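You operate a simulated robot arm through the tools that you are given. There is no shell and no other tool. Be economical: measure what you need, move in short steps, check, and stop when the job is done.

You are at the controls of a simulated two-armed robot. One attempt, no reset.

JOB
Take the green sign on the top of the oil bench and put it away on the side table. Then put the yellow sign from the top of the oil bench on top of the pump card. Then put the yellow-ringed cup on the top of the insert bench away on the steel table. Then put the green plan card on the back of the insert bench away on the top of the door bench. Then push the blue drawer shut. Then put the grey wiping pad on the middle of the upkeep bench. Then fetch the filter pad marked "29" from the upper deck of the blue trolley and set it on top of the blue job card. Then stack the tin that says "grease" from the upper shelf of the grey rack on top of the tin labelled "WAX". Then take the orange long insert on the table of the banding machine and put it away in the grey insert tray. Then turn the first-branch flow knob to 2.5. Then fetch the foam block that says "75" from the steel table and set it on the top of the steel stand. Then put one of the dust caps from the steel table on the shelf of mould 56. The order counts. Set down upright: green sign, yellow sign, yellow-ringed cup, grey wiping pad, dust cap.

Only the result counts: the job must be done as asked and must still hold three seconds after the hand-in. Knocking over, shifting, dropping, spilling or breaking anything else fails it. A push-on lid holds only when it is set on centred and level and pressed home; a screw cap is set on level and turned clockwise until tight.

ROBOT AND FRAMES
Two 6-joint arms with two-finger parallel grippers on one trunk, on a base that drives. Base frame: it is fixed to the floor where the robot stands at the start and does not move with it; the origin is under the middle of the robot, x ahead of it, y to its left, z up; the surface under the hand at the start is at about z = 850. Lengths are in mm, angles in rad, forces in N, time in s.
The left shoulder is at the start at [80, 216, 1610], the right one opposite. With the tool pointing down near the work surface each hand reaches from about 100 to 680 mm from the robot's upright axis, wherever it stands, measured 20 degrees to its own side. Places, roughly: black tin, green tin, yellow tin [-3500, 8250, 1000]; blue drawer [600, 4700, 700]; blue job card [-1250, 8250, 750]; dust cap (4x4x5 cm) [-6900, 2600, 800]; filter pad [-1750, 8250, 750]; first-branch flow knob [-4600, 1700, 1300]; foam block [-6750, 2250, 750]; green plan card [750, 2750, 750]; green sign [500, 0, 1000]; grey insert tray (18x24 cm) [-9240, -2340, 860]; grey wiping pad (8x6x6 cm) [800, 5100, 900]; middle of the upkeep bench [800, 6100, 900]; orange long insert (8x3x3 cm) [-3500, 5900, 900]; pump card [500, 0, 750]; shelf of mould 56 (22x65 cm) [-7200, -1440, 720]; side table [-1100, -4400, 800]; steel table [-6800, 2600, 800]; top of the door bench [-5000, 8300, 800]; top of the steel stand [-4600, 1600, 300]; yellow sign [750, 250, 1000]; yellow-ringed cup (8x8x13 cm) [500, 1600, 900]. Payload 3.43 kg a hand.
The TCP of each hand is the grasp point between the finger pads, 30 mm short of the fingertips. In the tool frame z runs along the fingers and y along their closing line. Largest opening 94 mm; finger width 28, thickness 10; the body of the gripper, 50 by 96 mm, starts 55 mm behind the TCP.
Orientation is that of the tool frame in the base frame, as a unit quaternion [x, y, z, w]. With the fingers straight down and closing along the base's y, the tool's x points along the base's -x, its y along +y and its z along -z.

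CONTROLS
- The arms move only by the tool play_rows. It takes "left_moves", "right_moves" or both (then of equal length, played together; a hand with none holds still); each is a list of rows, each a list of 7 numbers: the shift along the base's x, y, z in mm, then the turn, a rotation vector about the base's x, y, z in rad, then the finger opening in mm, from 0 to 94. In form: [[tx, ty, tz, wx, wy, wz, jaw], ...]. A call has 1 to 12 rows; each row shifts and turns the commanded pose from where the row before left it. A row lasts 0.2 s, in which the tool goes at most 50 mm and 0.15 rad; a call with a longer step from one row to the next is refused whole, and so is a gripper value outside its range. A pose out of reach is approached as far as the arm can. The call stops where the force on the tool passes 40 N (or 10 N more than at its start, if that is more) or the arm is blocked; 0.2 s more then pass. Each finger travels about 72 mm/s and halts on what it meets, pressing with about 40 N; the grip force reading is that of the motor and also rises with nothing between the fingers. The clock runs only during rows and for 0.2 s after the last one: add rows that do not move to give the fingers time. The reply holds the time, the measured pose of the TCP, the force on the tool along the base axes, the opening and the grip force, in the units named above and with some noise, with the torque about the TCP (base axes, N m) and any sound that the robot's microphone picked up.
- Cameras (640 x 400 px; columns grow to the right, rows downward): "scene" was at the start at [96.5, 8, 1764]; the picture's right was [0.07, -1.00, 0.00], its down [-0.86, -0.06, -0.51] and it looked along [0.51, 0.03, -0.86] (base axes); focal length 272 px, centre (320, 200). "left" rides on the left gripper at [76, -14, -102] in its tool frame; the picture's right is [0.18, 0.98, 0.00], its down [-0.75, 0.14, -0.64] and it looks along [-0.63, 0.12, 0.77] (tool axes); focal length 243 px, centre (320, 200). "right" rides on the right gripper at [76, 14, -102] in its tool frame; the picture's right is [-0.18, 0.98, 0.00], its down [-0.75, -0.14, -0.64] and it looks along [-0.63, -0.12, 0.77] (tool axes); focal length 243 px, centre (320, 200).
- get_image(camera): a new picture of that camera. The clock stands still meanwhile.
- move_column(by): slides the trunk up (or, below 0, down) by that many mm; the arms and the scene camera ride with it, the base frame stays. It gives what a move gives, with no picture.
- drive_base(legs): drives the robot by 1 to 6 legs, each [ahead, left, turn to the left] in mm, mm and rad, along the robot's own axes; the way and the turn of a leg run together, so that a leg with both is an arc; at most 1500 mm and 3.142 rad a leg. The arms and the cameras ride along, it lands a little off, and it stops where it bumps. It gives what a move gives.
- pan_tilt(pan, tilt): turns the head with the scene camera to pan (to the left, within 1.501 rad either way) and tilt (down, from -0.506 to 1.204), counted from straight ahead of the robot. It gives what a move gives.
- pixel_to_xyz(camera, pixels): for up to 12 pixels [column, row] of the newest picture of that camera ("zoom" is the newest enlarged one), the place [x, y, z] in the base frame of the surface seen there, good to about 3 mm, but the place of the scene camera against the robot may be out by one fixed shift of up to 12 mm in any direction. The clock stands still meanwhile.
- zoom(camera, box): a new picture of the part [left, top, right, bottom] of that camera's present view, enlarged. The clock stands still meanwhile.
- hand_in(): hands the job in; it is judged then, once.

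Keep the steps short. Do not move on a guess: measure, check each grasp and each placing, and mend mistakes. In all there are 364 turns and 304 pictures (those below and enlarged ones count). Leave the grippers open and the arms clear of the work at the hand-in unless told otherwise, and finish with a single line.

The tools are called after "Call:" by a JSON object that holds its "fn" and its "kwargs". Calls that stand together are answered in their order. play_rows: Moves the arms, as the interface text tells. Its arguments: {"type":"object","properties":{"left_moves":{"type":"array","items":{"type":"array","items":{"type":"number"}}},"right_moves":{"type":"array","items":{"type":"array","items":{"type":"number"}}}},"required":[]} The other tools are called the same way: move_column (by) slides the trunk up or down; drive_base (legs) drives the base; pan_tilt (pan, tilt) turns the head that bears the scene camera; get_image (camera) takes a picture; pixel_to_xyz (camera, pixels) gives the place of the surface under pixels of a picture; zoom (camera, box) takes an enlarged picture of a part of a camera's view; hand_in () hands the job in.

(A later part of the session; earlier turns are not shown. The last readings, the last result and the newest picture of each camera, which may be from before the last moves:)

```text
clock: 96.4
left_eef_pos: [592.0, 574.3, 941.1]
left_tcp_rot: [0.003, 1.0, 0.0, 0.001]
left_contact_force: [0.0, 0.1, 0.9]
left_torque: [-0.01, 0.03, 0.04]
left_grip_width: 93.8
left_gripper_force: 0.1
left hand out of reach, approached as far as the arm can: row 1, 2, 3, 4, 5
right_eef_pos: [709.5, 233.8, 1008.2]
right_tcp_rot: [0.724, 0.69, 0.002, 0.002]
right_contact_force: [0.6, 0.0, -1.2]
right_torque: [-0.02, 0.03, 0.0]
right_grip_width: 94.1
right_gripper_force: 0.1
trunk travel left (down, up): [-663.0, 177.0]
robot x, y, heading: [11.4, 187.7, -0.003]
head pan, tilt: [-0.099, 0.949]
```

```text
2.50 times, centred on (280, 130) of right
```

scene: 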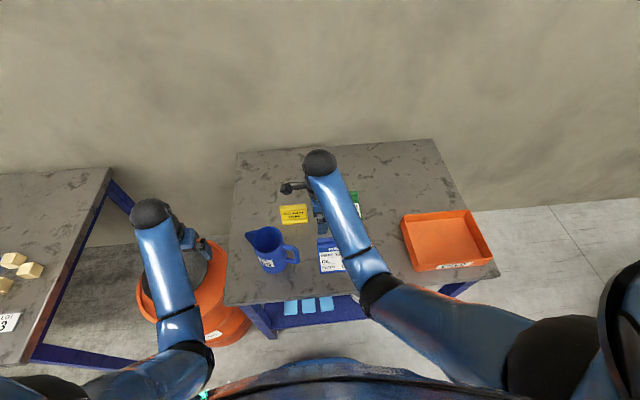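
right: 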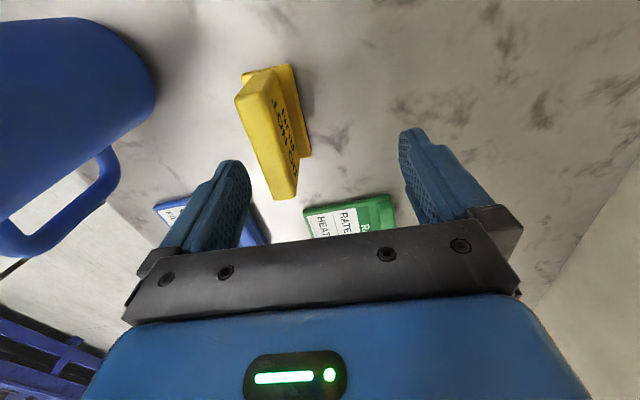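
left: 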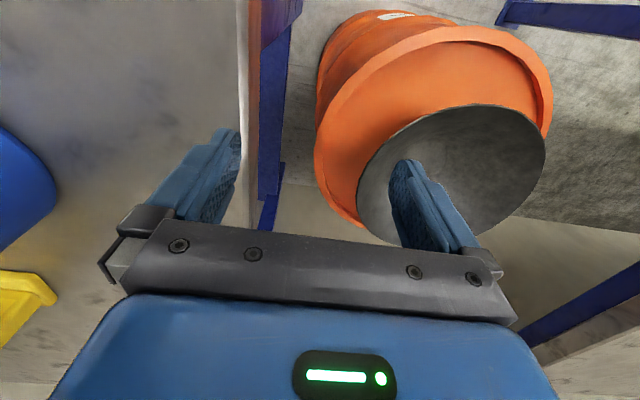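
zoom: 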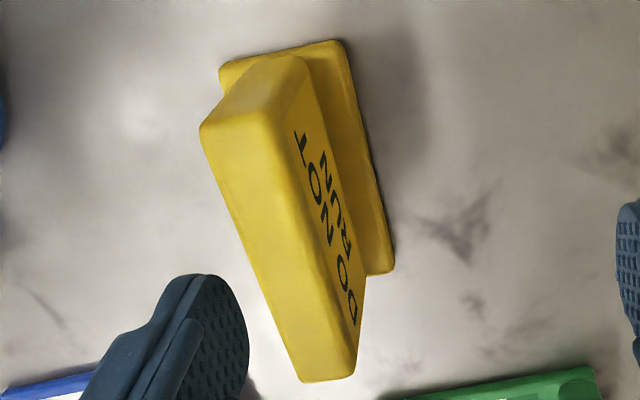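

Call:
{"fn": "pixel_to_xyz", "kwargs": {"camera": "zoom", "pixels": [[208, 128], [272, 124], [303, 376], [350, 370], [240, 130], [325, 370], [222, 72], [340, 48], [390, 265], [275, 250]]}}

```text
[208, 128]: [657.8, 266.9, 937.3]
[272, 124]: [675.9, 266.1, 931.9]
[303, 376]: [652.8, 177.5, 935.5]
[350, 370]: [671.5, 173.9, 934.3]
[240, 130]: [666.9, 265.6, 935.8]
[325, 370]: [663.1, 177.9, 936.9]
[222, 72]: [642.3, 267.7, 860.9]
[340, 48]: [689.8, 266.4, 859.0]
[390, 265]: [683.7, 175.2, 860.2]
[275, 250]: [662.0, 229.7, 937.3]
```

Plate now centred at (665,221), well aligned. I go above it, descend to z=900, then close.

Call:
{"fn": "play_rows", "kwargs": {"right_moves": [[-44, -13, 0, 0, 0, 0, 94], [0, 0, -40, 0, 0, 0, 94], [0, 0, -40, 0, 0, 0, 94], [0, 0, -28, 0, 0, 0, 94], [0, 0, 0, 0, 0, 0, 94]]}}

Call:
{"fn": "get_image", "kwargs": {"camera": "right"}}

```text
clock: 97.1
left_eef_pos: [589.5, 573.4, 942.7]
left_tcp_rot: [0.003, 1.0, 0.0, 0.002]
left_contact_force: [-0.3, -0.4, 0.6]
left_torque: [-0.01, 0.0, -0.01]
left_grip_width: 94.2
left_gripper_force: 0.2
right_eef_pos: [700.9, 236.4, 965.6]
right_tcp_rot: [0.724, 0.69, 0.005, 0.003]
right_contact_force: [-1.2, 0.3, 0.3]
right_torque: [0.02, -0.1, 0.0]
right_grip_width: 94.2
right_gripper_force: 0.0
right hand out of reach, approached as far as the arm can: row 1, 2, 3
trunk travel left (down, up): [-663.0, 177.0]
robot x, y, heading: [15.5, 189.0, -0.006]
head pan, tilt: [-0.099, 0.949]
stopped in row 3 (right hand): the force on the tool passed its limit at 55 N (the readings are from after the stop); the commanded pose is now the measured one
```

```text
275 pictures are left
```

right: 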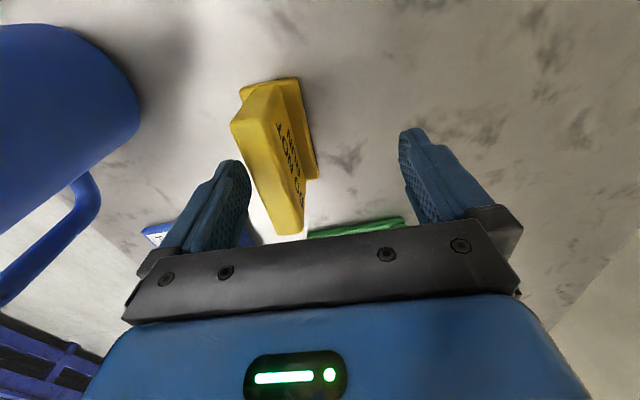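

Fingertip touched the sign's top; this reach across the middle is awkward. I lift, raise the trunk, and shift the robot left so that the sign is on the right hand's own side.

Call:
{"fn": "play_rows", "kwargs": {"right_moves": [[0, 0, 40, 0, 0, 0, 94]]}}

Call:
{"fn": "move_column", "kwargs": {"by": 117}}

Call:
{"fn": "drive_base", "kwargs": {"legs": [[0, 230, 0.006]]}}

Call:
{"fn": "get_image", "kwargs": {"camera": "scene"}}

```text
clock: 97.5
left_eef_pos: [589.9, 574.6, 941.9]
left_tcp_rot: [0.003, 1.0, 0.0, 0.002]
left_contact_force: [0.1, 0.0, -0.8]
left_torque: [0.03, 0.02, 0.0]
left_grip_width: 93.8
left_gripper_force: 0.1
right_eef_pos: [700.8, 236.2, 1004.2]
right_tcp_rot: [0.724, 0.69, 0.004, 0.002]
right_contact_force: [0.4, 0.9, -0.1]
right_torque: [0.0, -0.01, 0.02]
right_grip_width: 94.2
right_gripper_force: 0.1
trunk travel left (down, up): [-663.0, 177.0]
robot x, y, heading: [3.5, 184.9, -0.002]
head pan, tilt: [-0.099, 0.949]
```

```text
clock: 99.0
left_eef_pos: [591.2, 575.5, 1059.2]
left_tcp_rot: [0.003, 1.0, -0.001, 0.004]
left_contact_force: [1.0, 0.8, 0.4]
left_torque: [-0.02, 0.02, 0.02]
left_grip_width: 93.8
left_gripper_force: 0.2
right_eef_pos: [702.3, 236.2, 1122.2]
right_tcp_rot: [0.724, 0.69, 0.004, 0.002]
right_contact_force: [0.0, -0.9, 0.5]
right_torque: [-0.01, 0.01, 0.02]
right_grip_width: 94.3
right_gripper_force: 0.0
trunk travel left (down, up): [-780.0, 60.0]
robot x, y, heading: [9.1, 191.3, -0.007]
head pan, tilt: [-0.099, 0.949]
```

```text
clock: 100.7
left_eef_pos: [588.9, 802.4, 1061.6]
left_tcp_rot: [0.001, 1.0, 0.002, 0.003]
left_contact_force: [-0.8, -0.8, 0.0]
left_torque: [0.02, 0.02, -0.03]
left_grip_width: 93.9
left_gripper_force: 0.0
right_eef_pos: [701.9, 464.5, 1123.1]
right_tcp_rot: [0.722, 0.692, 0.006, 0.0]
right_contact_force: [0.4, -1.1, -0.1]
right_torque: [0.02, 0.04, 0.01]
right_grip_width: 94.3
right_gripper_force: 0.1
trunk travel left (down, up): [-780.0, 60.0]
robot x, y, heading: [9.0, 415.0, 0.004]
head pan, tilt: [-0.099, 0.949]
```

```text
274 pictures are left
```

scene: 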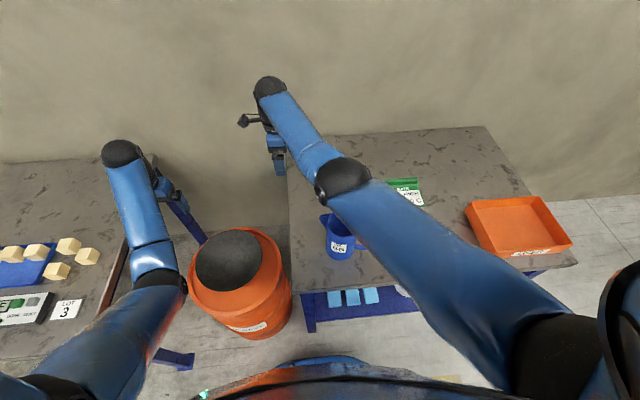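

I bring the right hand over the sign at height, passing well above the mug.

Call:
{"fn": "play_rows", "kwargs": {"right_moves": [[-4, -45, 0, 0, 0, 0, 94], [-4, -45, 0, 0, 0, 0, 94], [-4, -45, 0, 0, 0, 0, 94], [-4, -45, 0, 0, 0, 0, 94], [-4, -45, 0, 0, 0, 0, 94], [0, 0, -45, 0, 0, 0, 94], [0, 0, -40, 0, 0, 0, 94], [0, 0, 0, 0, 0, 0, 94]]}}

Call:
{"fn": "zoom", "kwargs": {"camera": "right", "box": [220, 20, 400, 220]}}

```text
clock: 102.5
left_eef_pos: [588.9, 804.2, 1058.1]
left_tcp_rot: [0.0, 1.0, 0.001, 0.002]
left_contact_force: [-0.5, 0.2, 0.4]
left_torque: [0.03, -0.02, 0.02]
left_grip_width: 93.8
left_gripper_force: 0.0
right_eef_pos: [683.0, 244.3, 1037.0]
right_tcp_rot: [0.722, 0.692, 0.005, 0.003]
right_contact_force: [-0.3, 0.3, 0.2]
right_torque: [0.01, -0.01, 0.01]
right_grip_width: 94.3
right_gripper_force: 0.1
trunk travel left (down, up): [-780.0, 60.0]
robot x, y, heading: [13.4, 413.7, 0.001]
head pan, tilt: [-0.099, 0.949]
```

```text
2.00 times, centred on (310, 120) of right
```

zoom: 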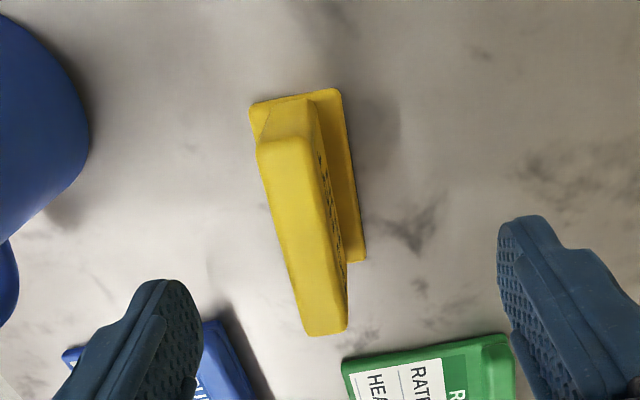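

Call:
{"fn": "pixel_to_xyz", "kwargs": {"camera": "zoom", "pixels": [[261, 148], [312, 142], [308, 330], [345, 326], [290, 230], [251, 108], [340, 92], [362, 255]]}}

```text
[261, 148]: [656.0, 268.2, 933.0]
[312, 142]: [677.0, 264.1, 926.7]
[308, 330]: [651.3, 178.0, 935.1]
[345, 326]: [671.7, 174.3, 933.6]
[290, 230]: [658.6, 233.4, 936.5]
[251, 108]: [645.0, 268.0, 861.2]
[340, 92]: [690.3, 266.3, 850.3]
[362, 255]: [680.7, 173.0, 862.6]
```

Plate centre (664,221). I centre over it, descend to z=900.

Call:
{"fn": "play_rows", "kwargs": {"right_moves": [[-19, -23, 0, 0, 0, 0, 94], [0, 0, -45, 0, 0, 0, 94], [0, 0, 0, 0, 0, 0, 94], [0, 0, -45, 0, 0, 0, 94], [0, 0, -30, 0, 0, 0, 94], [0, 0, -17, 0, 0, 0, 94], [0, 0, 0, 0, 0, 0, 94]]}}

Call:
{"fn": "get_image", "kwargs": {"camera": "right"}}

```text
clock: 104.1
left_eef_pos: [587.9, 806.4, 1058.7]
left_tcp_rot: [0.0, 1.0, 0.0, 0.003]
left_contact_force: [0.5, 0.8, 0.2]
left_torque: [-0.02, 0.01, -0.02]
left_grip_width: 94.0
left_gripper_force: 0.1
right_eef_pos: [663.6, 220.9, 899.9]
right_tcp_rot: [0.721, 0.693, 0.003, 0.002]
right_contact_force: [0.1, 0.7, -0.6]
right_torque: [0.02, -0.01, -0.01]
right_grip_width: 93.9
right_gripper_force: 0.0
trunk travel left (down, up): [-780.0, 60.0]
robot x, y, heading: [14.3, 411.8, 0.003]
head pan, tilt: [-0.099, 0.949]
```

```text
272 pictures are left
```

right: 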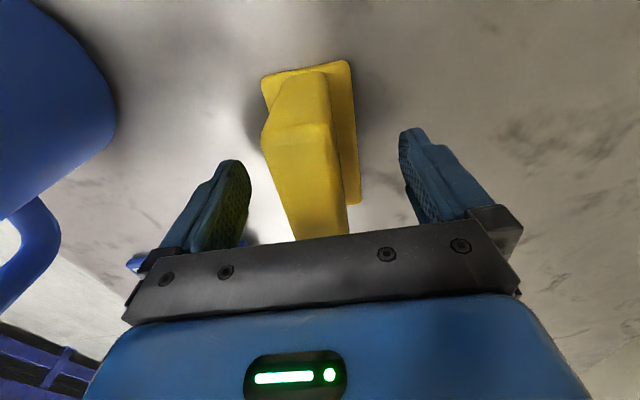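

Aligned. Close, lift to ~1000, move first in -y then -x to above the pump card.

Call:
{"fn": "play_rows", "kwargs": {"right_moves": [[0, 0, 0, 0, 0, 0, 8], [0, 0, 0, 0, 0, 0, 8], [0, 0, 0, 0, 0, 0, 8], [0, 0, 0, 0, 0, 0, 8], [0, 0, 45, 0, 0, 0, 8], [0, 0, 45, 0, 0, 0, 8], [0, -46, 0, 0, 0, 0, 8], [0, -46, 0, 0, 0, 0, 8], [0, -46, 0, 0, 0, 0, 8]]}}

Call:
{"fn": "play_rows", "kwargs": {"right_moves": [[-41, 0, 0, 0, 0, 0.05, 8], [-41, 0, 0, 0, 0, 0, 8], [-41, 0, 0, 0, 0, 0, 8], [-41, 0, 0, 0, 0, 0, 8], [0, 0, 0, 0, 0, 0, 8]]}}

Call:
{"fn": "get_image", "kwargs": {"camera": "right"}}

```text
clock: 106.1
left_eef_pos: [589.4, 804.9, 1059.9]
left_tcp_rot: [0.0, 1.0, 0.0, 0.002]
left_contact_force: [-0.6, 0.0, 0.1]
left_torque: [0.0, 0.0, 0.0]
left_grip_width: 94.0
left_gripper_force: 0.0
right_eef_pos: [663.2, 81.6, 990.5]
right_tcp_rot: [0.722, 0.692, 0.004, 0.002]
right_contact_force: [0.3, 0.3, -1.2]
right_torque: [0.01, 0.02, -0.03]
right_grip_width: 28.1
right_gripper_force: 40.1
trunk travel left (down, up): [-780.0, 60.0]
robot x, y, heading: [11.5, 412.5, 0.003]
head pan, tilt: [-0.099, 0.949]
```

```text
clock: 107.3
left_eef_pos: [588.8, 805.2, 1058.5]
left_tcp_rot: [0.001, 1.0, -0.001, 0.002]
left_contact_force: [0.4, 0.3, -0.5]
left_torque: [0.0, -0.01, -0.03]
left_grip_width: 94.0
left_gripper_force: 0.0
right_eef_pos: [498.1, 82.2, 989.9]
right_tcp_rot: [0.704, 0.71, 0.005, 0.002]
right_contact_force: [-0.7, 0.0, -1.0]
right_torque: [0.01, 0.02, -0.02]
right_grip_width: 27.9
right_gripper_force: 40.1
trunk travel left (down, up): [-780.0, 60.0]
robot x, y, heading: [11.4, 414.5, -0.002]
head pan, tilt: [-0.099, 0.949]
```

```text
271 pictures are left
```

right: 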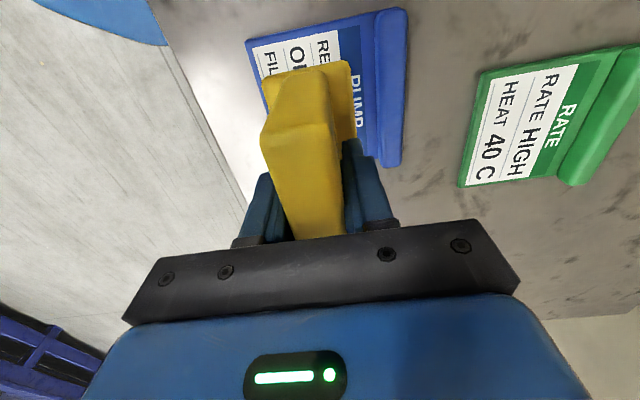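

Sign is over the card centre (498,82). I descend to TCP 914, then in 2 mm steps to about 911.

Call:
{"fn": "play_rows", "kwargs": {"right_moves": [[1, 0, -40, 0, 0, 0, 8], [0, 0, -36, 0, 0, 0, 8], [0, 0, 0, 0, 0, 0, 8], [0, 0, -2, 0, 0, 0, 8], [0, 0, -1, 0, 0, 0, 8]]}}

```text
clock: 108.5
left_eef_pos: [589.2, 805.4, 1058.7]
left_tcp_rot: [0.001, 1.0, 0.0, 0.003]
left_contact_force: [-1.0, -0.5, 0.0]
left_torque: [0.0, -0.01, 0.04]
left_grip_width: 94.1
left_gripper_force: 0.0
right_eef_pos: [499.2, 83.0, 910.8]
right_tcp_rot: [0.704, 0.71, 0.005, 0.002]
right_contact_force: [0.9, 0.0, -0.8]
right_torque: [0.0, 0.01, -0.03]
right_grip_width: 27.8
right_gripper_force: 40.0
trunk travel left (down, up): [-780.0, 60.0]
robot x, y, heading: [9.0, 415.0, 0.002]
head pan, tilt: [-0.099, 0.949]
```

No contact yet; small steps of 1 mm down.

Call:
{"fn": "play_rows", "kwargs": {"right_moves": [[0, 0, -1, 0, 0, 0, 8], [0, 0, -1, 0, 0, 0, 8]]}}

Call:
{"fn": "get_image", "kwargs": {"camera": "right"}}

```text
clock: 109.1
left_eef_pos: [588.4, 807.0, 1059.0]
left_tcp_rot: [0.001, 1.0, 0.0, 0.002]
left_contact_force: [0.2, 0.0, -0.4]
left_torque: [0.03, 0.0, 0.0]
left_grip_width: 94.1
left_gripper_force: 0.0
right_eef_pos: [500.5, 83.3, 910.3]
right_tcp_rot: [0.704, 0.71, 0.005, 0.003]
right_contact_force: [-0.2, -0.9, 8.2]
right_torque: [0.09, 0.24, -0.02]
right_grip_width: 27.7
right_gripper_force: 40.0
trunk travel left (down, up): [-780.0, 60.0]
robot x, y, heading: [13.2, 411.2, 0.003]
head pan, tilt: [-0.099, 0.949]
```

```text
270 pictures are left
```

right: 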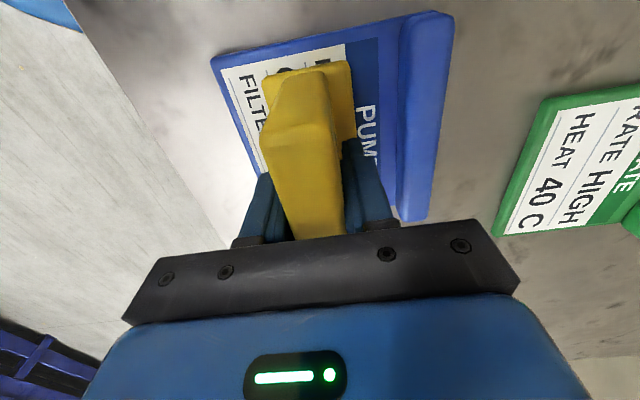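

Contact at 8 N. Open to 60 (clear of the ridge), then lift.

Call:
{"fn": "play_rows", "kwargs": {"right_moves": [[0, 0, 0, 0, 0, 0, 60], [0, 0, 0, 0, 0, 0, 60], [0, 0, 0, 0, 0, 0, 60], [0, 0, 30, 0, 0, 0, 60], [0, 0, 45, 0, 0, 0, 60], [0, 0, 45, 0, 0, 0, 60]]}}

Call:
{"fn": "get_image", "kwargs": {"camera": "right"}}

```text
clock: 110.5
left_eef_pos: [588.7, 806.5, 1057.9]
left_tcp_rot: [0.0, 1.0, -0.001, 0.002]
left_contact_force: [-0.5, 0.3, 0.0]
left_torque: [-0.02, 0.03, 0.01]
left_grip_width: 93.6
left_gripper_force: 0.1
right_eef_pos: [506.4, 78.8, 1006.7]
right_tcp_rot: [0.704, 0.71, 0.005, 0.003]
right_contact_force: [0.3, -0.4, -0.5]
right_torque: [0.02, 0.03, 0.02]
right_grip_width: 59.8
right_gripper_force: 0.1
right hand out of reach, approached as far as the arm can: row 6
trunk travel left (down, up): [-780.0, 60.0]
robot x, y, heading: [10.4, 417.4, 0.003]
head pan, tilt: [-0.099, 0.949]
```

```text
269 pictures are left
```

right: 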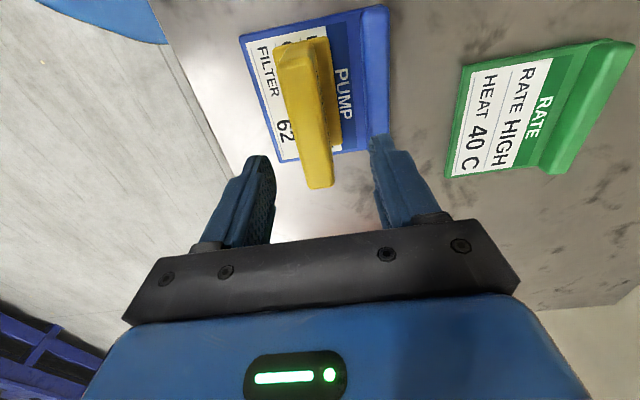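

The yellow sign stands on the pump card. Next is the yellow-ringed cup near (500,1600). I raise the trunk, back off, and strafe left.

Call:
{"fn": "move_column", "kwargs": {"by": 60}}

Call:
{"fn": "drive_base", "kwargs": {"legs": [[-400, 0, 0], [0, 1200, 0]]}}

Call:
{"fn": "pan_tilt", "kwargs": {"pan": 0.1, "tilt": 0.7}}

Call:
{"fn": "get_image", "kwargs": {"camera": "scene"}}

```text
clock: 111.5
left_eef_pos: [589.7, 805.4, 1118.7]
left_tcp_rot: [0.0, 1.0, -0.001, 0.003]
left_contact_force: [-0.2, -0.2, 0.4]
left_torque: [0.0, -0.01, -0.01]
left_grip_width: 94.3
left_gripper_force: 0.1
right_eef_pos: [508.3, 79.7, 1068.2]
right_tcp_rot: [0.705, 0.709, 0.005, 0.004]
right_contact_force: [-0.2, -0.2, -0.3]
right_torque: [-0.01, -0.01, 0.0]
right_grip_width: 60.2
right_gripper_force: 0.0
trunk travel left (down, up): [-840.0, 0.0]
robot x, y, heading: [11.3, 415.7, 0.0]
head pan, tilt: [-0.099, 0.949]
```

```text
clock: 119.7
left_eef_pos: [188.0, 2004.9, 1118.0]
left_tcp_rot: [0.001, 1.0, 0.0, 0.003]
left_contact_force: [0.2, 0.1, 0.9]
left_torque: [0.01, -0.02, 0.0]
left_grip_width: 94.0
left_gripper_force: 0.0
right_eef_pos: [104.9, 1277.8, 1066.9]
right_tcp_rot: [0.705, 0.709, 0.006, 0.003]
right_contact_force: [0.4, 0.2, -0.4]
right_torque: [-0.02, 0.01, -0.01]
right_grip_width: 60.0
right_gripper_force: 0.1
trunk travel left (down, up): [-840.0, 0.0]
robot x, y, heading: [-390.6, 1617.3, 0.003]
head pan, tilt: [-0.099, 0.949]
```

```text
clock: 120.5
left_eef_pos: [188.1, 2005.1, 1119.1]
left_tcp_rot: [0.001, 1.0, 0.0, 0.003]
left_contact_force: [-0.3, 0.1, -1.1]
left_torque: [0.0, -0.02, 0.0]
left_grip_width: 94.2
left_gripper_force: 0.1
right_eef_pos: [105.1, 1279.0, 1067.2]
right_tcp_rot: [0.705, 0.709, 0.005, 0.004]
right_contact_force: [-0.2, 0.0, -0.1]
right_torque: [-0.01, 0.0, 0.01]
right_grip_width: 60.2
right_gripper_force: 0.1
trunk travel left (down, up): [-840.0, 0.0]
robot x, y, heading: [-389.1, 1617.6, -0.002]
head pan, tilt: [0.099, 0.7]
```

```text
268 pictures are left
```

scene: 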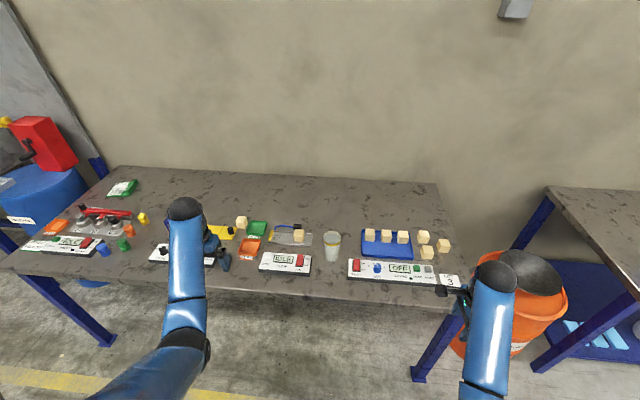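

I see a cup near (332,245) and a green card at (122,188) at the back. Zoom on both.

Call:
{"fn": "zoom", "kwargs": {"camera": "scene", "box": [230, 200, 410, 300]}}

Call:
{"fn": "zoom", "kwargs": {"camera": "scene", "box": [0, 160, 180, 270]}}

Call:
{"fn": "pixel_to_xyz", "kwargs": {"camera": "scene", "pixels": [[332, 236], [332, 258], [332, 268], [300, 263], [365, 268], [300, 238], [122, 188], [320, 290], [440, 300]]}}

```text
3.56 times, centred on (320, 250) of scene
```

zoom: 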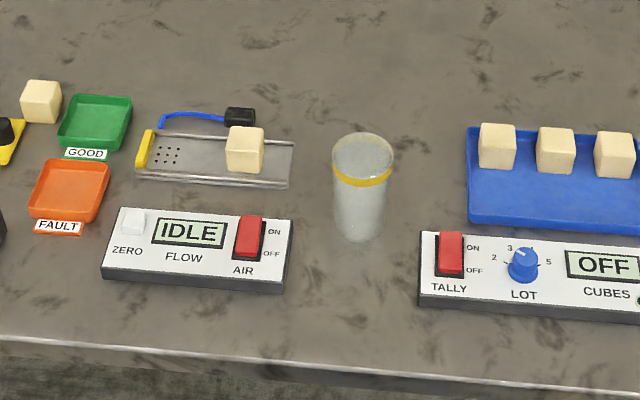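

```text
3.56 times, centred on (90, 215) of scene
```

zoom: 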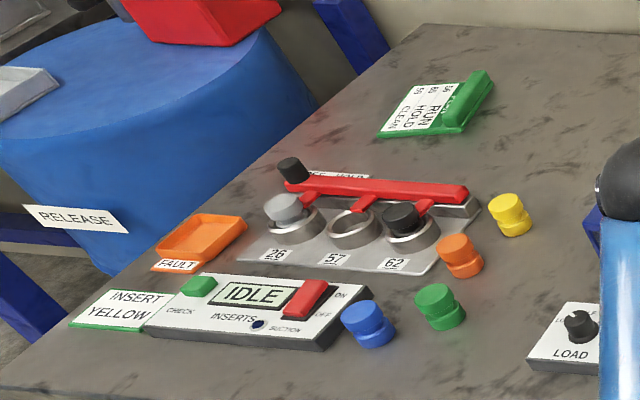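

```text
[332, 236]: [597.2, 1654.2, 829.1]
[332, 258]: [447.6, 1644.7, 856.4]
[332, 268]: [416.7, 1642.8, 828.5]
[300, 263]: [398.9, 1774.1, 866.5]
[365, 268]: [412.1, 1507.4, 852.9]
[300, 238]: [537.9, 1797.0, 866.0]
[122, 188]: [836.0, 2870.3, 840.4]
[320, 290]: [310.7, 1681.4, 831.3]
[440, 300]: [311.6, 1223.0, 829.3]
```

The yellow-ringed cup is a clear beaker at about (430,1645), bench surface about 820. I move the base to about (-80,1845), so it's in front of the right hand, and look with that camera.

Call:
{"fn": "drive_base", "kwargs": {"legs": [[0, 225, 0], [305, 0, 0]]}}

Call:
{"fn": "play_rows", "kwargs": {"right_moves": [[-5, 40, 0, 0, 0, 0, 94], [0, 40, 0, 0, 0, 0, 94], [0, 40, 0, 0, 0, 0, 94], [0, 20, 0, 0, 0, 0, 94]]}}

Call:
{"fn": "get_image", "kwargs": {"camera": "right"}}

```text
clock: 123.8
left_eef_pos: [489.2, 2227.8, 1119.9]
left_tcp_rot: [0.001, 1.0, 0.0, 0.003]
left_contact_force: [-0.5, -0.4, 0.2]
left_torque: [0.02, -0.03, -0.01]
left_grip_width: 93.8
left_gripper_force: 0.0
right_eef_pos: [405.2, 1503.4, 1068.5]
right_tcp_rot: [0.706, 0.708, 0.006, 0.005]
right_contact_force: [0.3, 0.2, 0.1]
right_torque: [0.0, -0.03, 0.02]
right_grip_width: 60.1
right_gripper_force: 0.1
trunk travel left (down, up): [-840.0, 0.0]
robot x, y, heading: [-85.1, 1842.1, -0.003]
head pan, tilt: [0.099, 0.7]
```

```text
clock: 124.8
left_eef_pos: [493.2, 2228.4, 1119.2]
left_tcp_rot: [0.003, 1.0, 0.0, 0.002]
left_contact_force: [-0.7, -0.1, -0.8]
left_torque: [-0.03, 0.04, 0.02]
left_grip_width: 94.1
left_gripper_force: 0.0
right_eef_pos: [405.5, 1645.2, 1060.3]
right_tcp_rot: [0.706, 0.708, 0.005, 0.004]
right_contact_force: [0.0, 0.3, -0.4]
right_torque: [-0.01, 0.04, -0.01]
right_grip_width: 94.0
right_gripper_force: 0.0
right hand out of reach, approached as far as the arm can: row 1
trunk travel left (down, up): [-840.0, 0.0]
robot x, y, heading: [-87.2, 1839.7, 0.004]
head pan, tilt: [0.099, 0.7]
```

```text
265 pictures are left
```

right: 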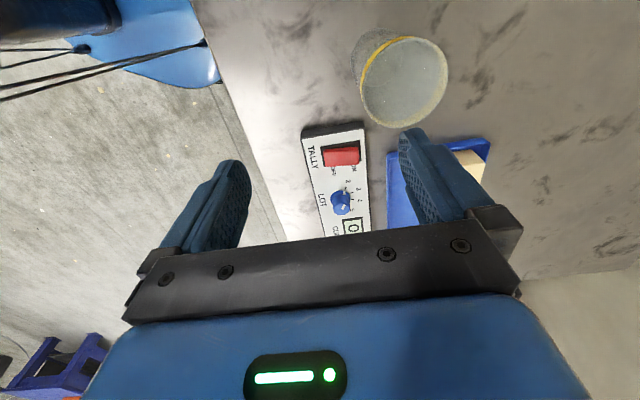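

Call:
{"fn": "zoom", "kwargs": {"camera": "right", "box": [330, 10, 480, 150]}}

Call:
{"fn": "pixel_to_xyz", "kwargs": {"camera": "right", "pixels": [[362, 80], [370, 60], [390, 123], [400, 85], [356, 60], [300, 60], [480, 80]]}}

```text
2.86 times, centred on (405, 80) of right
```

zoom: 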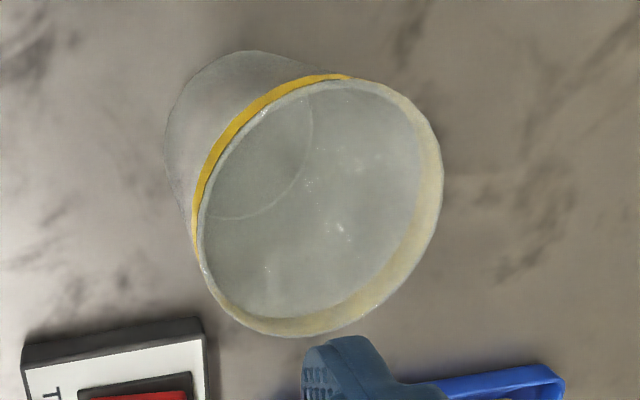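

```text
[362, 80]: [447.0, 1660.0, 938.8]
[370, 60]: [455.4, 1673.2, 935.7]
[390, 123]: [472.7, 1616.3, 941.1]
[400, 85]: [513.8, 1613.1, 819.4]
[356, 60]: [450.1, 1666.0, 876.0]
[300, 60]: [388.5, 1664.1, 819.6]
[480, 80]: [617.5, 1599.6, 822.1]
```

Bench is 820 here, rim about 950; cup centre about (478,1656). I move above it at TCP 1000 and check the centring.

Call:
{"fn": "play_rows", "kwargs": {"right_moves": [[37, 5, 0, 0, 0, 0, 94], [36, 6, -20, 0, 0, 0, 94], [0, 0, -40, 0, 0, 0, 94], [0, 0, 0, 0, 0, 0, 94]]}}

Call:
{"fn": "get_image", "kwargs": {"camera": "right"}}

```text
clock: 125.8
left_eef_pos: [489.6, 2228.0, 1120.9]
left_tcp_rot: [0.002, 1.0, 0.0, 0.002]
left_contact_force: [-0.3, -0.8, -0.7]
left_torque: [-0.06, 0.01, 0.0]
left_grip_width: 93.9
left_gripper_force: 0.1
right_eef_pos: [478.0, 1653.9, 1004.0]
right_tcp_rot: [0.705, 0.709, 0.006, 0.004]
right_contact_force: [0.0, 0.7, -0.7]
right_torque: [-0.02, 0.05, 0.0]
right_grip_width: 93.9
right_gripper_force: 0.1
trunk travel left (down, up): [-840.0, 0.0]
robot x, y, heading: [-87.2, 1836.6, -0.004]
head pan, tilt: [0.099, 0.7]
```

```text
263 pictures are left
```

right: 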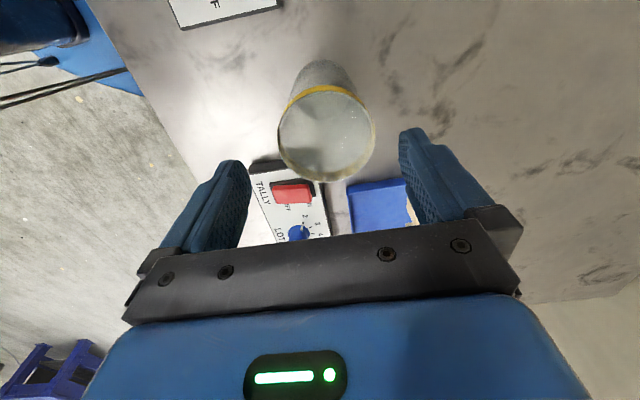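

Rim centre works out at about (482,1657). I nudge +4,+3 and descend to TCP 900, then look before closing.

Call:
{"fn": "play_rows", "kwargs": {"right_moves": [[4, 3, 0, 0, 0, 0, 94], [0, 0, -35, 0, 0, 0, 94], [0, 0, -35, 0, 0, 0, 94], [0, 0, -34, 0, 0, 0, 94], [0, 0, 0, 0, 0, 0, 94]]}}

Call:
{"fn": "get_image", "kwargs": {"camera": "right"}}

```text
clock: 127.0
left_eef_pos: [492.3, 2228.3, 1118.5]
left_tcp_rot: [0.001, 1.0, 0.0, 0.002]
left_contact_force: [0.0, 0.5, 0.8]
left_torque: [0.02, 0.0, 0.01]
left_grip_width: 94.3
left_gripper_force: 0.1
right_eef_pos: [481.0, 1657.6, 898.6]
right_tcp_rot: [0.706, 0.708, 0.005, 0.004]
right_contact_force: [-0.1, 0.4, 0.3]
right_torque: [0.0, 0.0, -0.01]
right_grip_width: 93.9
right_gripper_force: 0.1
trunk travel left (down, up): [-840.0, 0.0]
robot x, y, heading: [-84.3, 1839.6, -0.004]
head pan, tilt: [0.099, 0.7]
```

```text
262 pictures are left
```

right: 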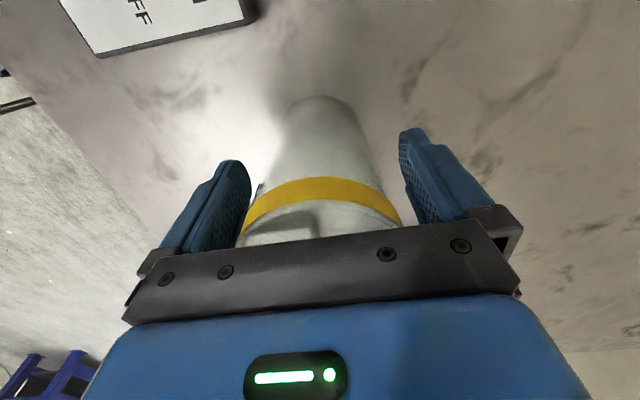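

Centred between the fingers. Close gently and lift 40.

Call:
{"fn": "play_rows", "kwargs": {"right_moves": [[0, 0, 0, 0, 0, 0, 50], [0, 0, 0, 0, 0, 0, 50], [0, 0, 0, 0, 0, 0, 50], [0, 0, 20, 0, 0, 0, 50], [0, 0, 30, 0, 0, 0, 50], [0, 0, 0, 0, 0, 0, 50]]}}

Call:
{"fn": "get_image", "kwargs": {"camera": "right"}}

```text
clock: 128.4
left_eef_pos: [492.1, 2228.0, 1119.8]
left_tcp_rot: [0.002, 1.0, 0.0, 0.002]
left_contact_force: [0.1, 0.0, 0.4]
left_torque: [-0.02, -0.01, -0.01]
left_grip_width: 93.9
left_gripper_force: 0.0
right_eef_pos: [480.8, 1655.4, 950.3]
right_tcp_rot: [0.705, 0.709, 0.005, 0.003]
right_contact_force: [-0.5, 0.9, 0.4]
right_torque: [-0.01, 0.02, 0.0]
right_grip_width: 70.5
right_gripper_force: 39.8
trunk travel left (down, up): [-840.0, 0.0]
robot x, y, heading: [-86.7, 1839.9, -0.005]
head pan, tilt: [0.099, 0.7]
```

```text
261 pictures are left
```

right: 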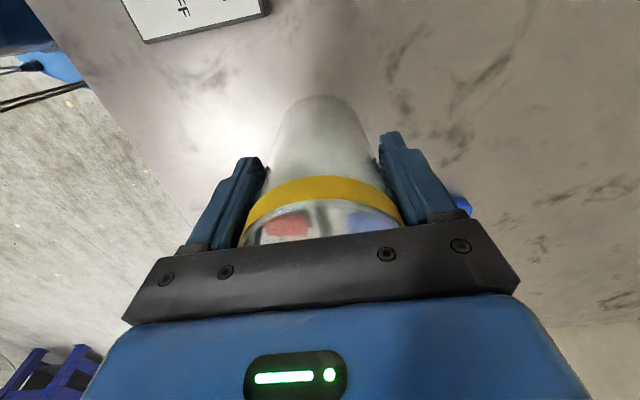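

The cup is held (70.5 wide). I lift it to a safe height and then back off and strafe left to survey the plan card at the bench's back.

Call:
{"fn": "play_rows", "kwargs": {"right_moves": [[0, 0, 45, 0, 0, 0, 50], [10, 0, 45, 0, 0, 0, 50]]}}

Call:
{"fn": "drive_base", "kwargs": {"legs": [[-350, 0, 0.005], [0, 830, 0]]}}

Call:
{"fn": "pan_tilt", "kwargs": {"pan": 0.3, "tilt": 0.6}}

Call:
{"fn": "get_image", "kwargs": {"camera": "scene"}}

```text
clock: 129.0
left_eef_pos: [491.0, 2229.3, 1118.7]
left_tcp_rot: [0.002, 1.0, 0.0, 0.002]
left_contact_force: [-0.1, 1.2, -0.5]
left_torque: [0.0, -0.01, 0.0]
left_grip_width: 94.0
left_gripper_force: 0.0
right_eef_pos: [491.6, 1655.9, 1039.0]
right_tcp_rot: [0.706, 0.708, 0.006, 0.004]
right_contact_force: [0.3, 0.6, -2.0]
right_torque: [-0.02, -0.02, 0.02]
right_grip_width: 70.7
right_gripper_force: 40.2
trunk travel left (down, up): [-840.0, 0.0]
robot x, y, heading: [-87.8, 1839.8, -0.004]
head pan, tilt: [0.099, 0.7]
```

```text
clock: 135.3
left_eef_pos: [147.4, 3060.8, 1120.0]
left_tcp_rot: [0.003, 1.0, 0.001, 0.002]
left_contact_force: [-0.6, -0.2, 0.1]
left_torque: [0.02, 0.01, 0.03]
left_grip_width: 94.0
left_gripper_force: 0.0
right_eef_pos: [145.0, 2488.0, 1039.3]
right_tcp_rot: [0.708, 0.706, 0.005, 0.003]
right_contact_force: [-0.1, 0.4, -0.5]
right_torque: [0.04, 0.02, 0.0]
right_grip_width: 70.2
right_gripper_force: 40.4
trunk travel left (down, up): [-840.0, 0.0]
robot x, y, heading: [-431.2, 2675.5, -0.004]
head pan, tilt: [0.099, 0.7]
```

```text
clock: 136.1
left_eef_pos: [146.9, 3060.8, 1118.6]
left_tcp_rot: [0.003, 1.0, 0.0, 0.003]
left_contact_force: [-1.3, -0.4, -0.6]
left_torque: [0.01, 0.02, 0.0]
left_grip_width: 93.8
left_gripper_force: 0.0
right_eef_pos: [145.2, 2489.4, 1039.6]
right_tcp_rot: [0.707, 0.707, 0.005, 0.004]
right_contact_force: [-0.5, -0.9, -0.4]
right_torque: [0.01, 0.0, -0.02]
right_grip_width: 70.0
right_gripper_force: 40.1
trunk travel left (down, up): [-840.0, 0.0]
robot x, y, heading: [-428.9, 2677.2, -0.009]
head pan, tilt: [0.3, 0.6]
```

```text
260 pictures are left
```

scene: 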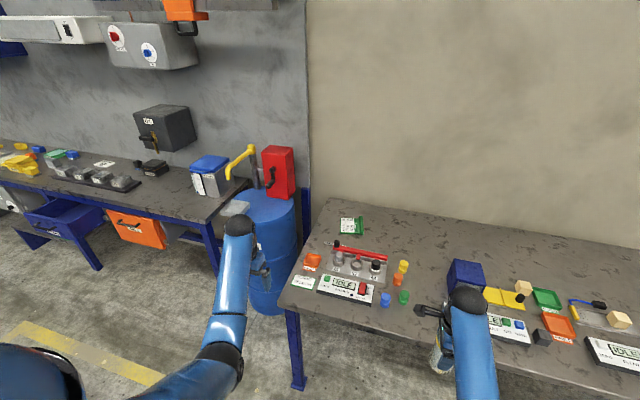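

Call:
{"fn": "pixel_to_xyz", "kwargs": {"camera": "scene", "pixels": [[345, 225], [361, 226], [340, 232], [328, 198], [280, 300], [370, 317], [345, 310], [350, 260], [360, 252], [268, 200], [265, 310], [220, 270]]}}

Call:
{"fn": "zoom", "kwargs": {"camera": "scene", "box": [260, 180, 440, 320]}}

```text
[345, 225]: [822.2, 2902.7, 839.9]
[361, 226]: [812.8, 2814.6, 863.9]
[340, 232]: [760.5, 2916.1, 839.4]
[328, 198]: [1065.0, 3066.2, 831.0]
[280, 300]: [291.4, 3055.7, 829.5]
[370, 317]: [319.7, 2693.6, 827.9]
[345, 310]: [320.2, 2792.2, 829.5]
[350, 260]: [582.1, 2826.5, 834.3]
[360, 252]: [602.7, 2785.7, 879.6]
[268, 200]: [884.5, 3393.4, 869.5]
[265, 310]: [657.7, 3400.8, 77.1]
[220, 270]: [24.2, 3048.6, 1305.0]
```

```text
2.86 times, centred on (350, 250) of scene
```

zoom: 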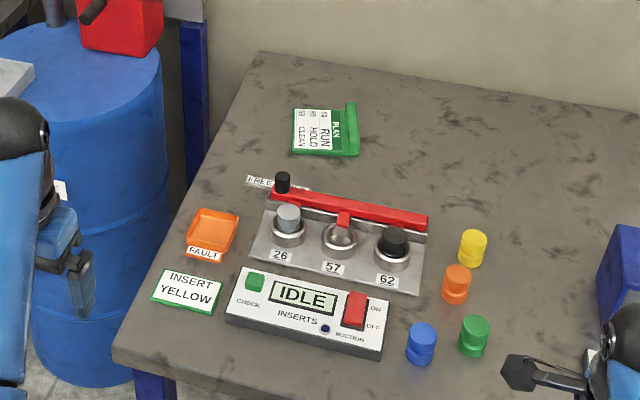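

The plan card is deep on the bench, and low-trunk reaching would clash with the held cup, so I'll deliver the cup first. I back up 500 mm, turn half round, and look.

Call:
{"fn": "drive_base", "kwargs": {"legs": [[-500, 0, 0.009], [0, 0, 1.571], [0, 0, 1.571]]}}

Call:
{"fn": "pan_tilt", "kwargs": {"pan": 0.0, "tilt": 0.3}}

Call:
{"fn": "get_image", "kwargs": {"camera": "scene"}}

```text
clock: 146.7
left_eef_pos: [-1504.1, 2277.8, 1118.6]
left_tcp_rot: [1.0, 0.006, -0.002, 0.0]
left_contact_force: [-0.4, -0.1, 0.0]
left_torque: [0.01, 0.01, 0.04]
left_grip_width: 93.9
left_gripper_force: 0.0
right_eef_pos: [-1512.6, 2849.5, 1039.7]
right_tcp_rot: [0.714, -0.7, -0.003, 0.005]
right_contact_force: [0.0, 1.0, -1.1]
right_torque: [0.01, 0.02, -0.02]
right_grip_width: 69.6
right_gripper_force: 39.9
trunk travel left (down, up): [-840.0, 0.0]
robot x, y, heading: [-931.2, 2671.1, -3.13]
head pan, tilt: [0.3, 0.6]
```

```text
clock: 147.5
left_eef_pos: [-1504.0, 2277.0, 1118.7]
left_tcp_rot: [1.0, 0.006, -0.003, 0.0]
left_contact_force: [0.5, 0.1, -0.5]
left_torque: [0.0, -0.03, 0.0]
left_grip_width: 93.9
left_gripper_force: 0.0
right_eef_pos: [-1512.4, 2848.9, 1039.1]
right_tcp_rot: [0.714, -0.701, -0.003, 0.006]
right_contact_force: [-0.3, 0.4, -0.2]
right_torque: [-0.02, -0.01, 0.02]
right_grip_width: 69.6
right_gripper_force: 39.7
trunk travel left (down, up): [-840.0, 0.0]
robot x, y, heading: [-933.3, 2676.7, -3.125]
head pan, tilt: [0.0, 0.3]
```

```text
258 pictures are left
```

scene: 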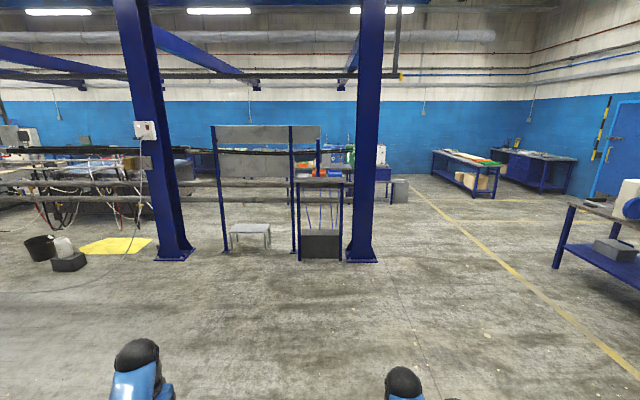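

Call:
{"fn": "pixel_to_xyz", "kwargs": {"camera": "scene", "pixels": [[172, 255], [361, 258], [225, 250], [320, 255], [250, 228], [460, 155], [500, 190], [555, 265], [385, 200], [440, 200], [350, 170], [560, 180]]}}

Call:
{"fn": "zoom", "kwargs": {"camera": "scene", "box": [200, 110, 440, 270]}}

```text
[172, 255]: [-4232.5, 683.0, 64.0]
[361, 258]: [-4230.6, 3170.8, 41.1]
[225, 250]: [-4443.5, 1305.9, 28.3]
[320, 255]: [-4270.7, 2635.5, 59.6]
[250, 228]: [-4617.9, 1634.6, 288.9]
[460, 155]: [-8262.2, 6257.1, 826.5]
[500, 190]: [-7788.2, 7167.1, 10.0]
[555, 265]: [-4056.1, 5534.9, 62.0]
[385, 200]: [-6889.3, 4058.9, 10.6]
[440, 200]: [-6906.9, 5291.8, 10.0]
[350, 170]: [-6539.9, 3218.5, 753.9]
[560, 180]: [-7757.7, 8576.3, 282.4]
```

```text
2.50 times, centred on (320, 190) of scene
```

zoom: 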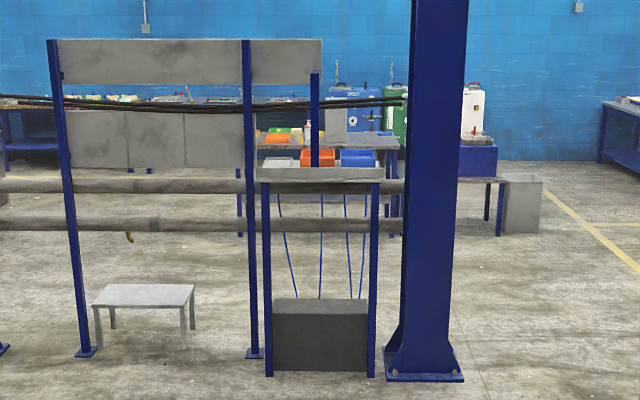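

A panel row spans y 0.7–3.2 m at x≈-4300; the steel table is beyond it. The corridor at y≈4350 is free. I drive diagonally and through it.

Call:
{"fn": "drive_base", "kwargs": {"legs": [[0, 0, -0.017], [1480, -800, 0], [1480, -850, 0], [1300, 0, 0]]}}

Call:
{"fn": "pan_tilt", "kwargs": {"pan": 0.6, "tilt": 0.4}}

Call:
{"fn": "get_image", "kwargs": {"camera": "scene"}}

```text
refused: leg 2 is longer than a leg can be; nothing moved
```

```text
clock: 148.5
left_eef_pos: [-1504.6, 2278.1, 1118.3]
left_tcp_rot: [1.0, 0.007, -0.003, -0.001]
left_contact_force: [0.1, -0.1, -0.1]
left_torque: [-0.01, -0.01, 0.01]
left_grip_width: 94.0
left_gripper_force: 0.1
right_eef_pos: [-1514.2, 2850.2, 1039.7]
right_tcp_rot: [0.714, -0.7, -0.004, 0.005]
right_contact_force: [0.3, 0.4, -1.1]
right_torque: [-0.02, -0.02, 0.03]
right_grip_width: 69.7
right_gripper_force: 40.1
trunk travel left (down, up): [-840.0, 0.0]
robot x, y, heading: [-931.6, 2679.6, -3.128]
head pan, tilt: [0.6, 0.4]
```

```text
256 pictures are left
```

scene: 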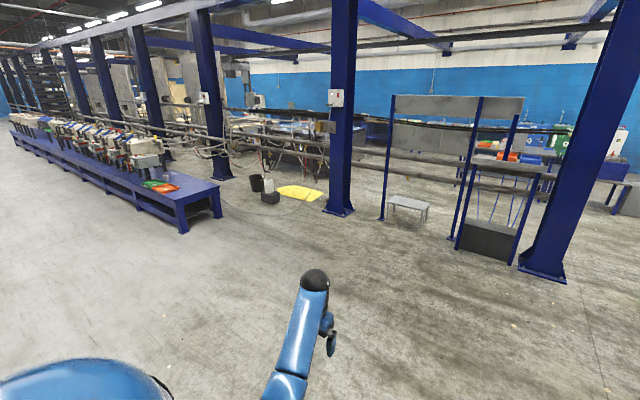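

The leg was too long (1500 is the limit along the path). I split it into shorter legs.

Call:
{"fn": "drive_base", "kwargs": {"legs": [[0, 0, -0.014], [1250, -700, 0], [1250, -700, 0], [1000, -260, 0], [1000, 0, 0]]}}

Call:
{"fn": "get_image", "kwargs": {"camera": "scene"}}

```text
clock: 151.9
left_eef_pos: [-1883.6, 2457.3, 1133.7]
left_tcp_rot: [0.999, -0.035, -0.014, 0.003]
left_contact_force: [1.4, 0.3, 0.5]
left_torque: [-0.04, 0.11, 0.0]
left_grip_width: 94.2
left_gripper_force: 0.1
right_eef_pos: [-1847.7, 3028.9, 1049.1]
right_tcp_rot: [-0.684, 0.729, 0.008, -0.014]
right_contact_force: [1.6, -0.1, -0.5]
right_torque: [-0.06, 0.07, -0.03]
right_grip_width: 69.4
right_gripper_force: 39.9
trunk travel left (down, up): [-840.0, 0.0]
robot x, y, heading: [-1304.5, 2803.3, 3.075]
head pan, tilt: [0.6, 0.4]
stopped in leg 2: the robot was blocked; the commanded pose is now the measured one
```

```text
255 pictures are left
```

scene: 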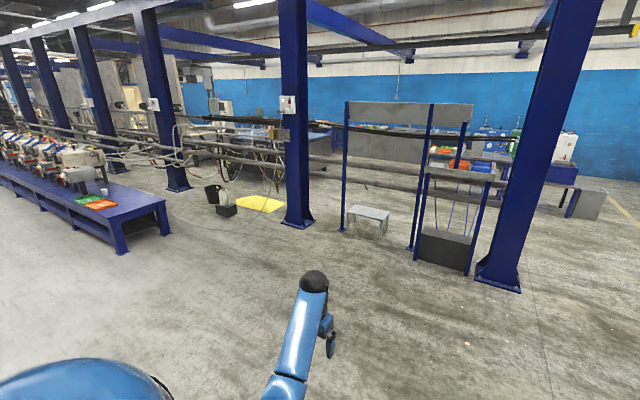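

Blocked at (-1304,2803). I look at what is there, to the right and below.

Call:
{"fn": "pan_tilt", "kwargs": {"pan": -0.7, "tilt": 0.8}}

Call:
{"fn": "get_image", "kwargs": {"camera": "scene"}}

```text
clock: 153.4
left_eef_pos: [-1899.4, 2450.4, 1122.2]
left_tcp_rot: [0.999, -0.035, -0.006, 0.0]
left_contact_force: [0.8, 0.5, 0.5]
left_torque: [-0.03, 0.05, 0.0]
left_grip_width: 93.9
left_gripper_force: 0.1
right_eef_pos: [-1862.3, 3021.6, 1043.7]
right_tcp_rot: [-0.685, 0.728, 0.006, -0.007]
right_contact_force: [0.5, -0.3, 0.4]
right_torque: [-0.02, 0.02, 0.0]
right_grip_width: 69.6
right_gripper_force: 39.8
trunk travel left (down, up): [-840.0, 0.0]
robot x, y, heading: [-1305.8, 2799.0, 3.075]
head pan, tilt: [-0.7, 0.799]
```

```text
254 pictures are left
```

scene: 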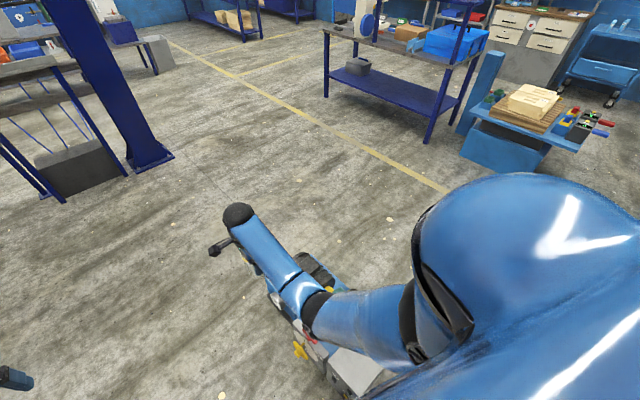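

Something stands under the right arm near (320,330). Zoom and measure it.

Call:
{"fn": "zoom", "kwargs": {"camera": "scene", "box": [200, 220, 440, 400]}}

Call:
{"fn": "pixel_to_xyz", "kwargs": {"camera": "scene", "pixels": [[315, 265], [340, 280], [300, 350], [360, 370], [275, 300], [345, 345], [330, 275], [390, 380]]}}

Call:
{"fn": "get_image", "kwargs": {"camera": "right"}}

```text
2.22 times, centred on (320, 310) of scene
```

zoom: 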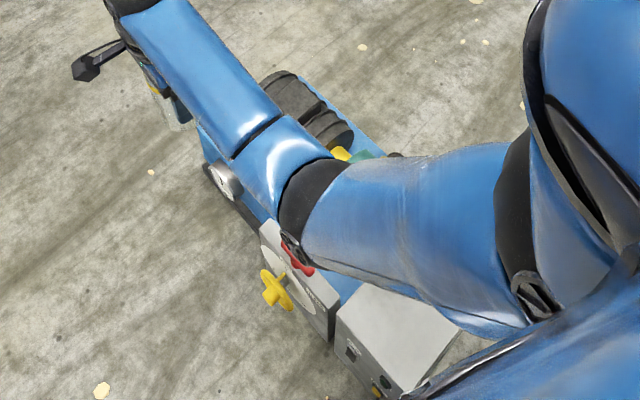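

```text
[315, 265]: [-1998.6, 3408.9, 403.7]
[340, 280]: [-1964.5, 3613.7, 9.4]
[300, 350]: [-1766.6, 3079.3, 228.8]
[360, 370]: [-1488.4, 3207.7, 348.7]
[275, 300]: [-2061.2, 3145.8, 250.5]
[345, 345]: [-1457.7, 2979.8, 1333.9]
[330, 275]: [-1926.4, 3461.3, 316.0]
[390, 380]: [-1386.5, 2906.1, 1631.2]
```

```text
252 pictures are left
```

right: 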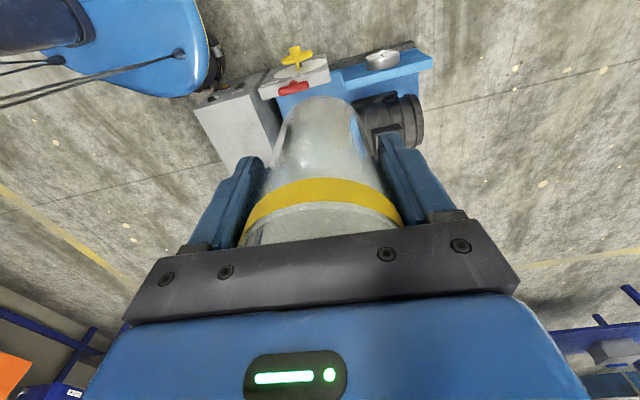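

A pump skid occupies x -2060…-1400, y>3080. I back away (-y), pass it at y≈2600, then turn up to y≈4350 at x≈-2750, and go on.

Call:
{"fn": "drive_base", "kwargs": {"legs": [[0, 200, 0], [0, 0, 0.066], [1450, 0, 0], [0, -1450, 0], [0, -300, 0]]}}

Call:
{"fn": "pan_tilt", "kwargs": {"pan": 0.0, "tilt": 0.5}}

Call:
{"fn": "get_image", "kwargs": {"camera": "scene"}}

```text
clock: 170.7
left_eef_pos: [-3328.8, 3981.9, 1120.2]
left_tcp_rot: [1.0, -0.007, -0.004, -0.002]
left_contact_force: [-0.7, -0.4, 0.5]
left_torque: [0.03, -0.02, 0.0]
left_grip_width: 94.1
left_gripper_force: 0.0
right_eef_pos: [-3325.2, 4554.5, 1041.7]
right_tcp_rot: [-0.705, 0.709, 0.006, -0.004]
right_contact_force: [0.1, 0.2, -0.4]
right_torque: [0.02, -0.01, 0.0]
right_grip_width: 69.2
right_gripper_force: 40.3
trunk travel left (down, up): [-840.0, 0.0]
robot x, y, heading: [-2750.3, 4371.7, 3.138]
head pan, tilt: [-0.7, 0.799]
```

```text
clock: 171.8
left_eef_pos: [-3328.9, 3985.2, 1120.7]
left_tcp_rot: [1.0, -0.007, -0.004, 0.0]
left_contact_force: [0.6, -0.5, -0.2]
left_torque: [0.0, 0.02, 0.01]
left_grip_width: 94.1
left_gripper_force: 0.0
right_eef_pos: [-3324.5, 4557.6, 1041.5]
right_tcp_rot: [-0.705, 0.709, 0.004, -0.005]
right_contact_force: [-0.1, -0.5, 0.1]
right_torque: [-0.01, -0.02, -0.02]
right_grip_width: 69.0
right_gripper_force: 39.5
trunk travel left (down, up): [-840.0, 0.0]
robot x, y, heading: [-2750.4, 4367.8, 3.13]
head pan, tilt: [0.0, 0.499]
```

```text
251 pictures are left
```

scene: 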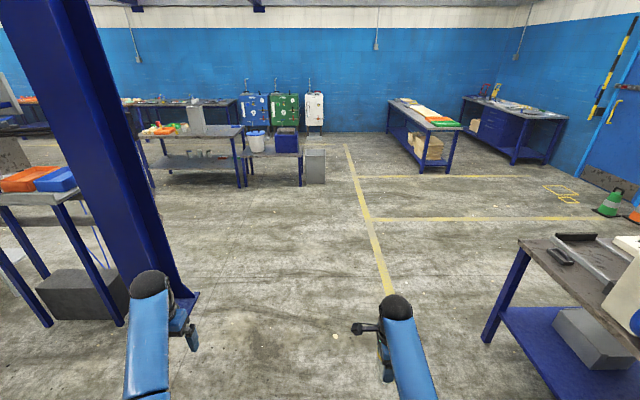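

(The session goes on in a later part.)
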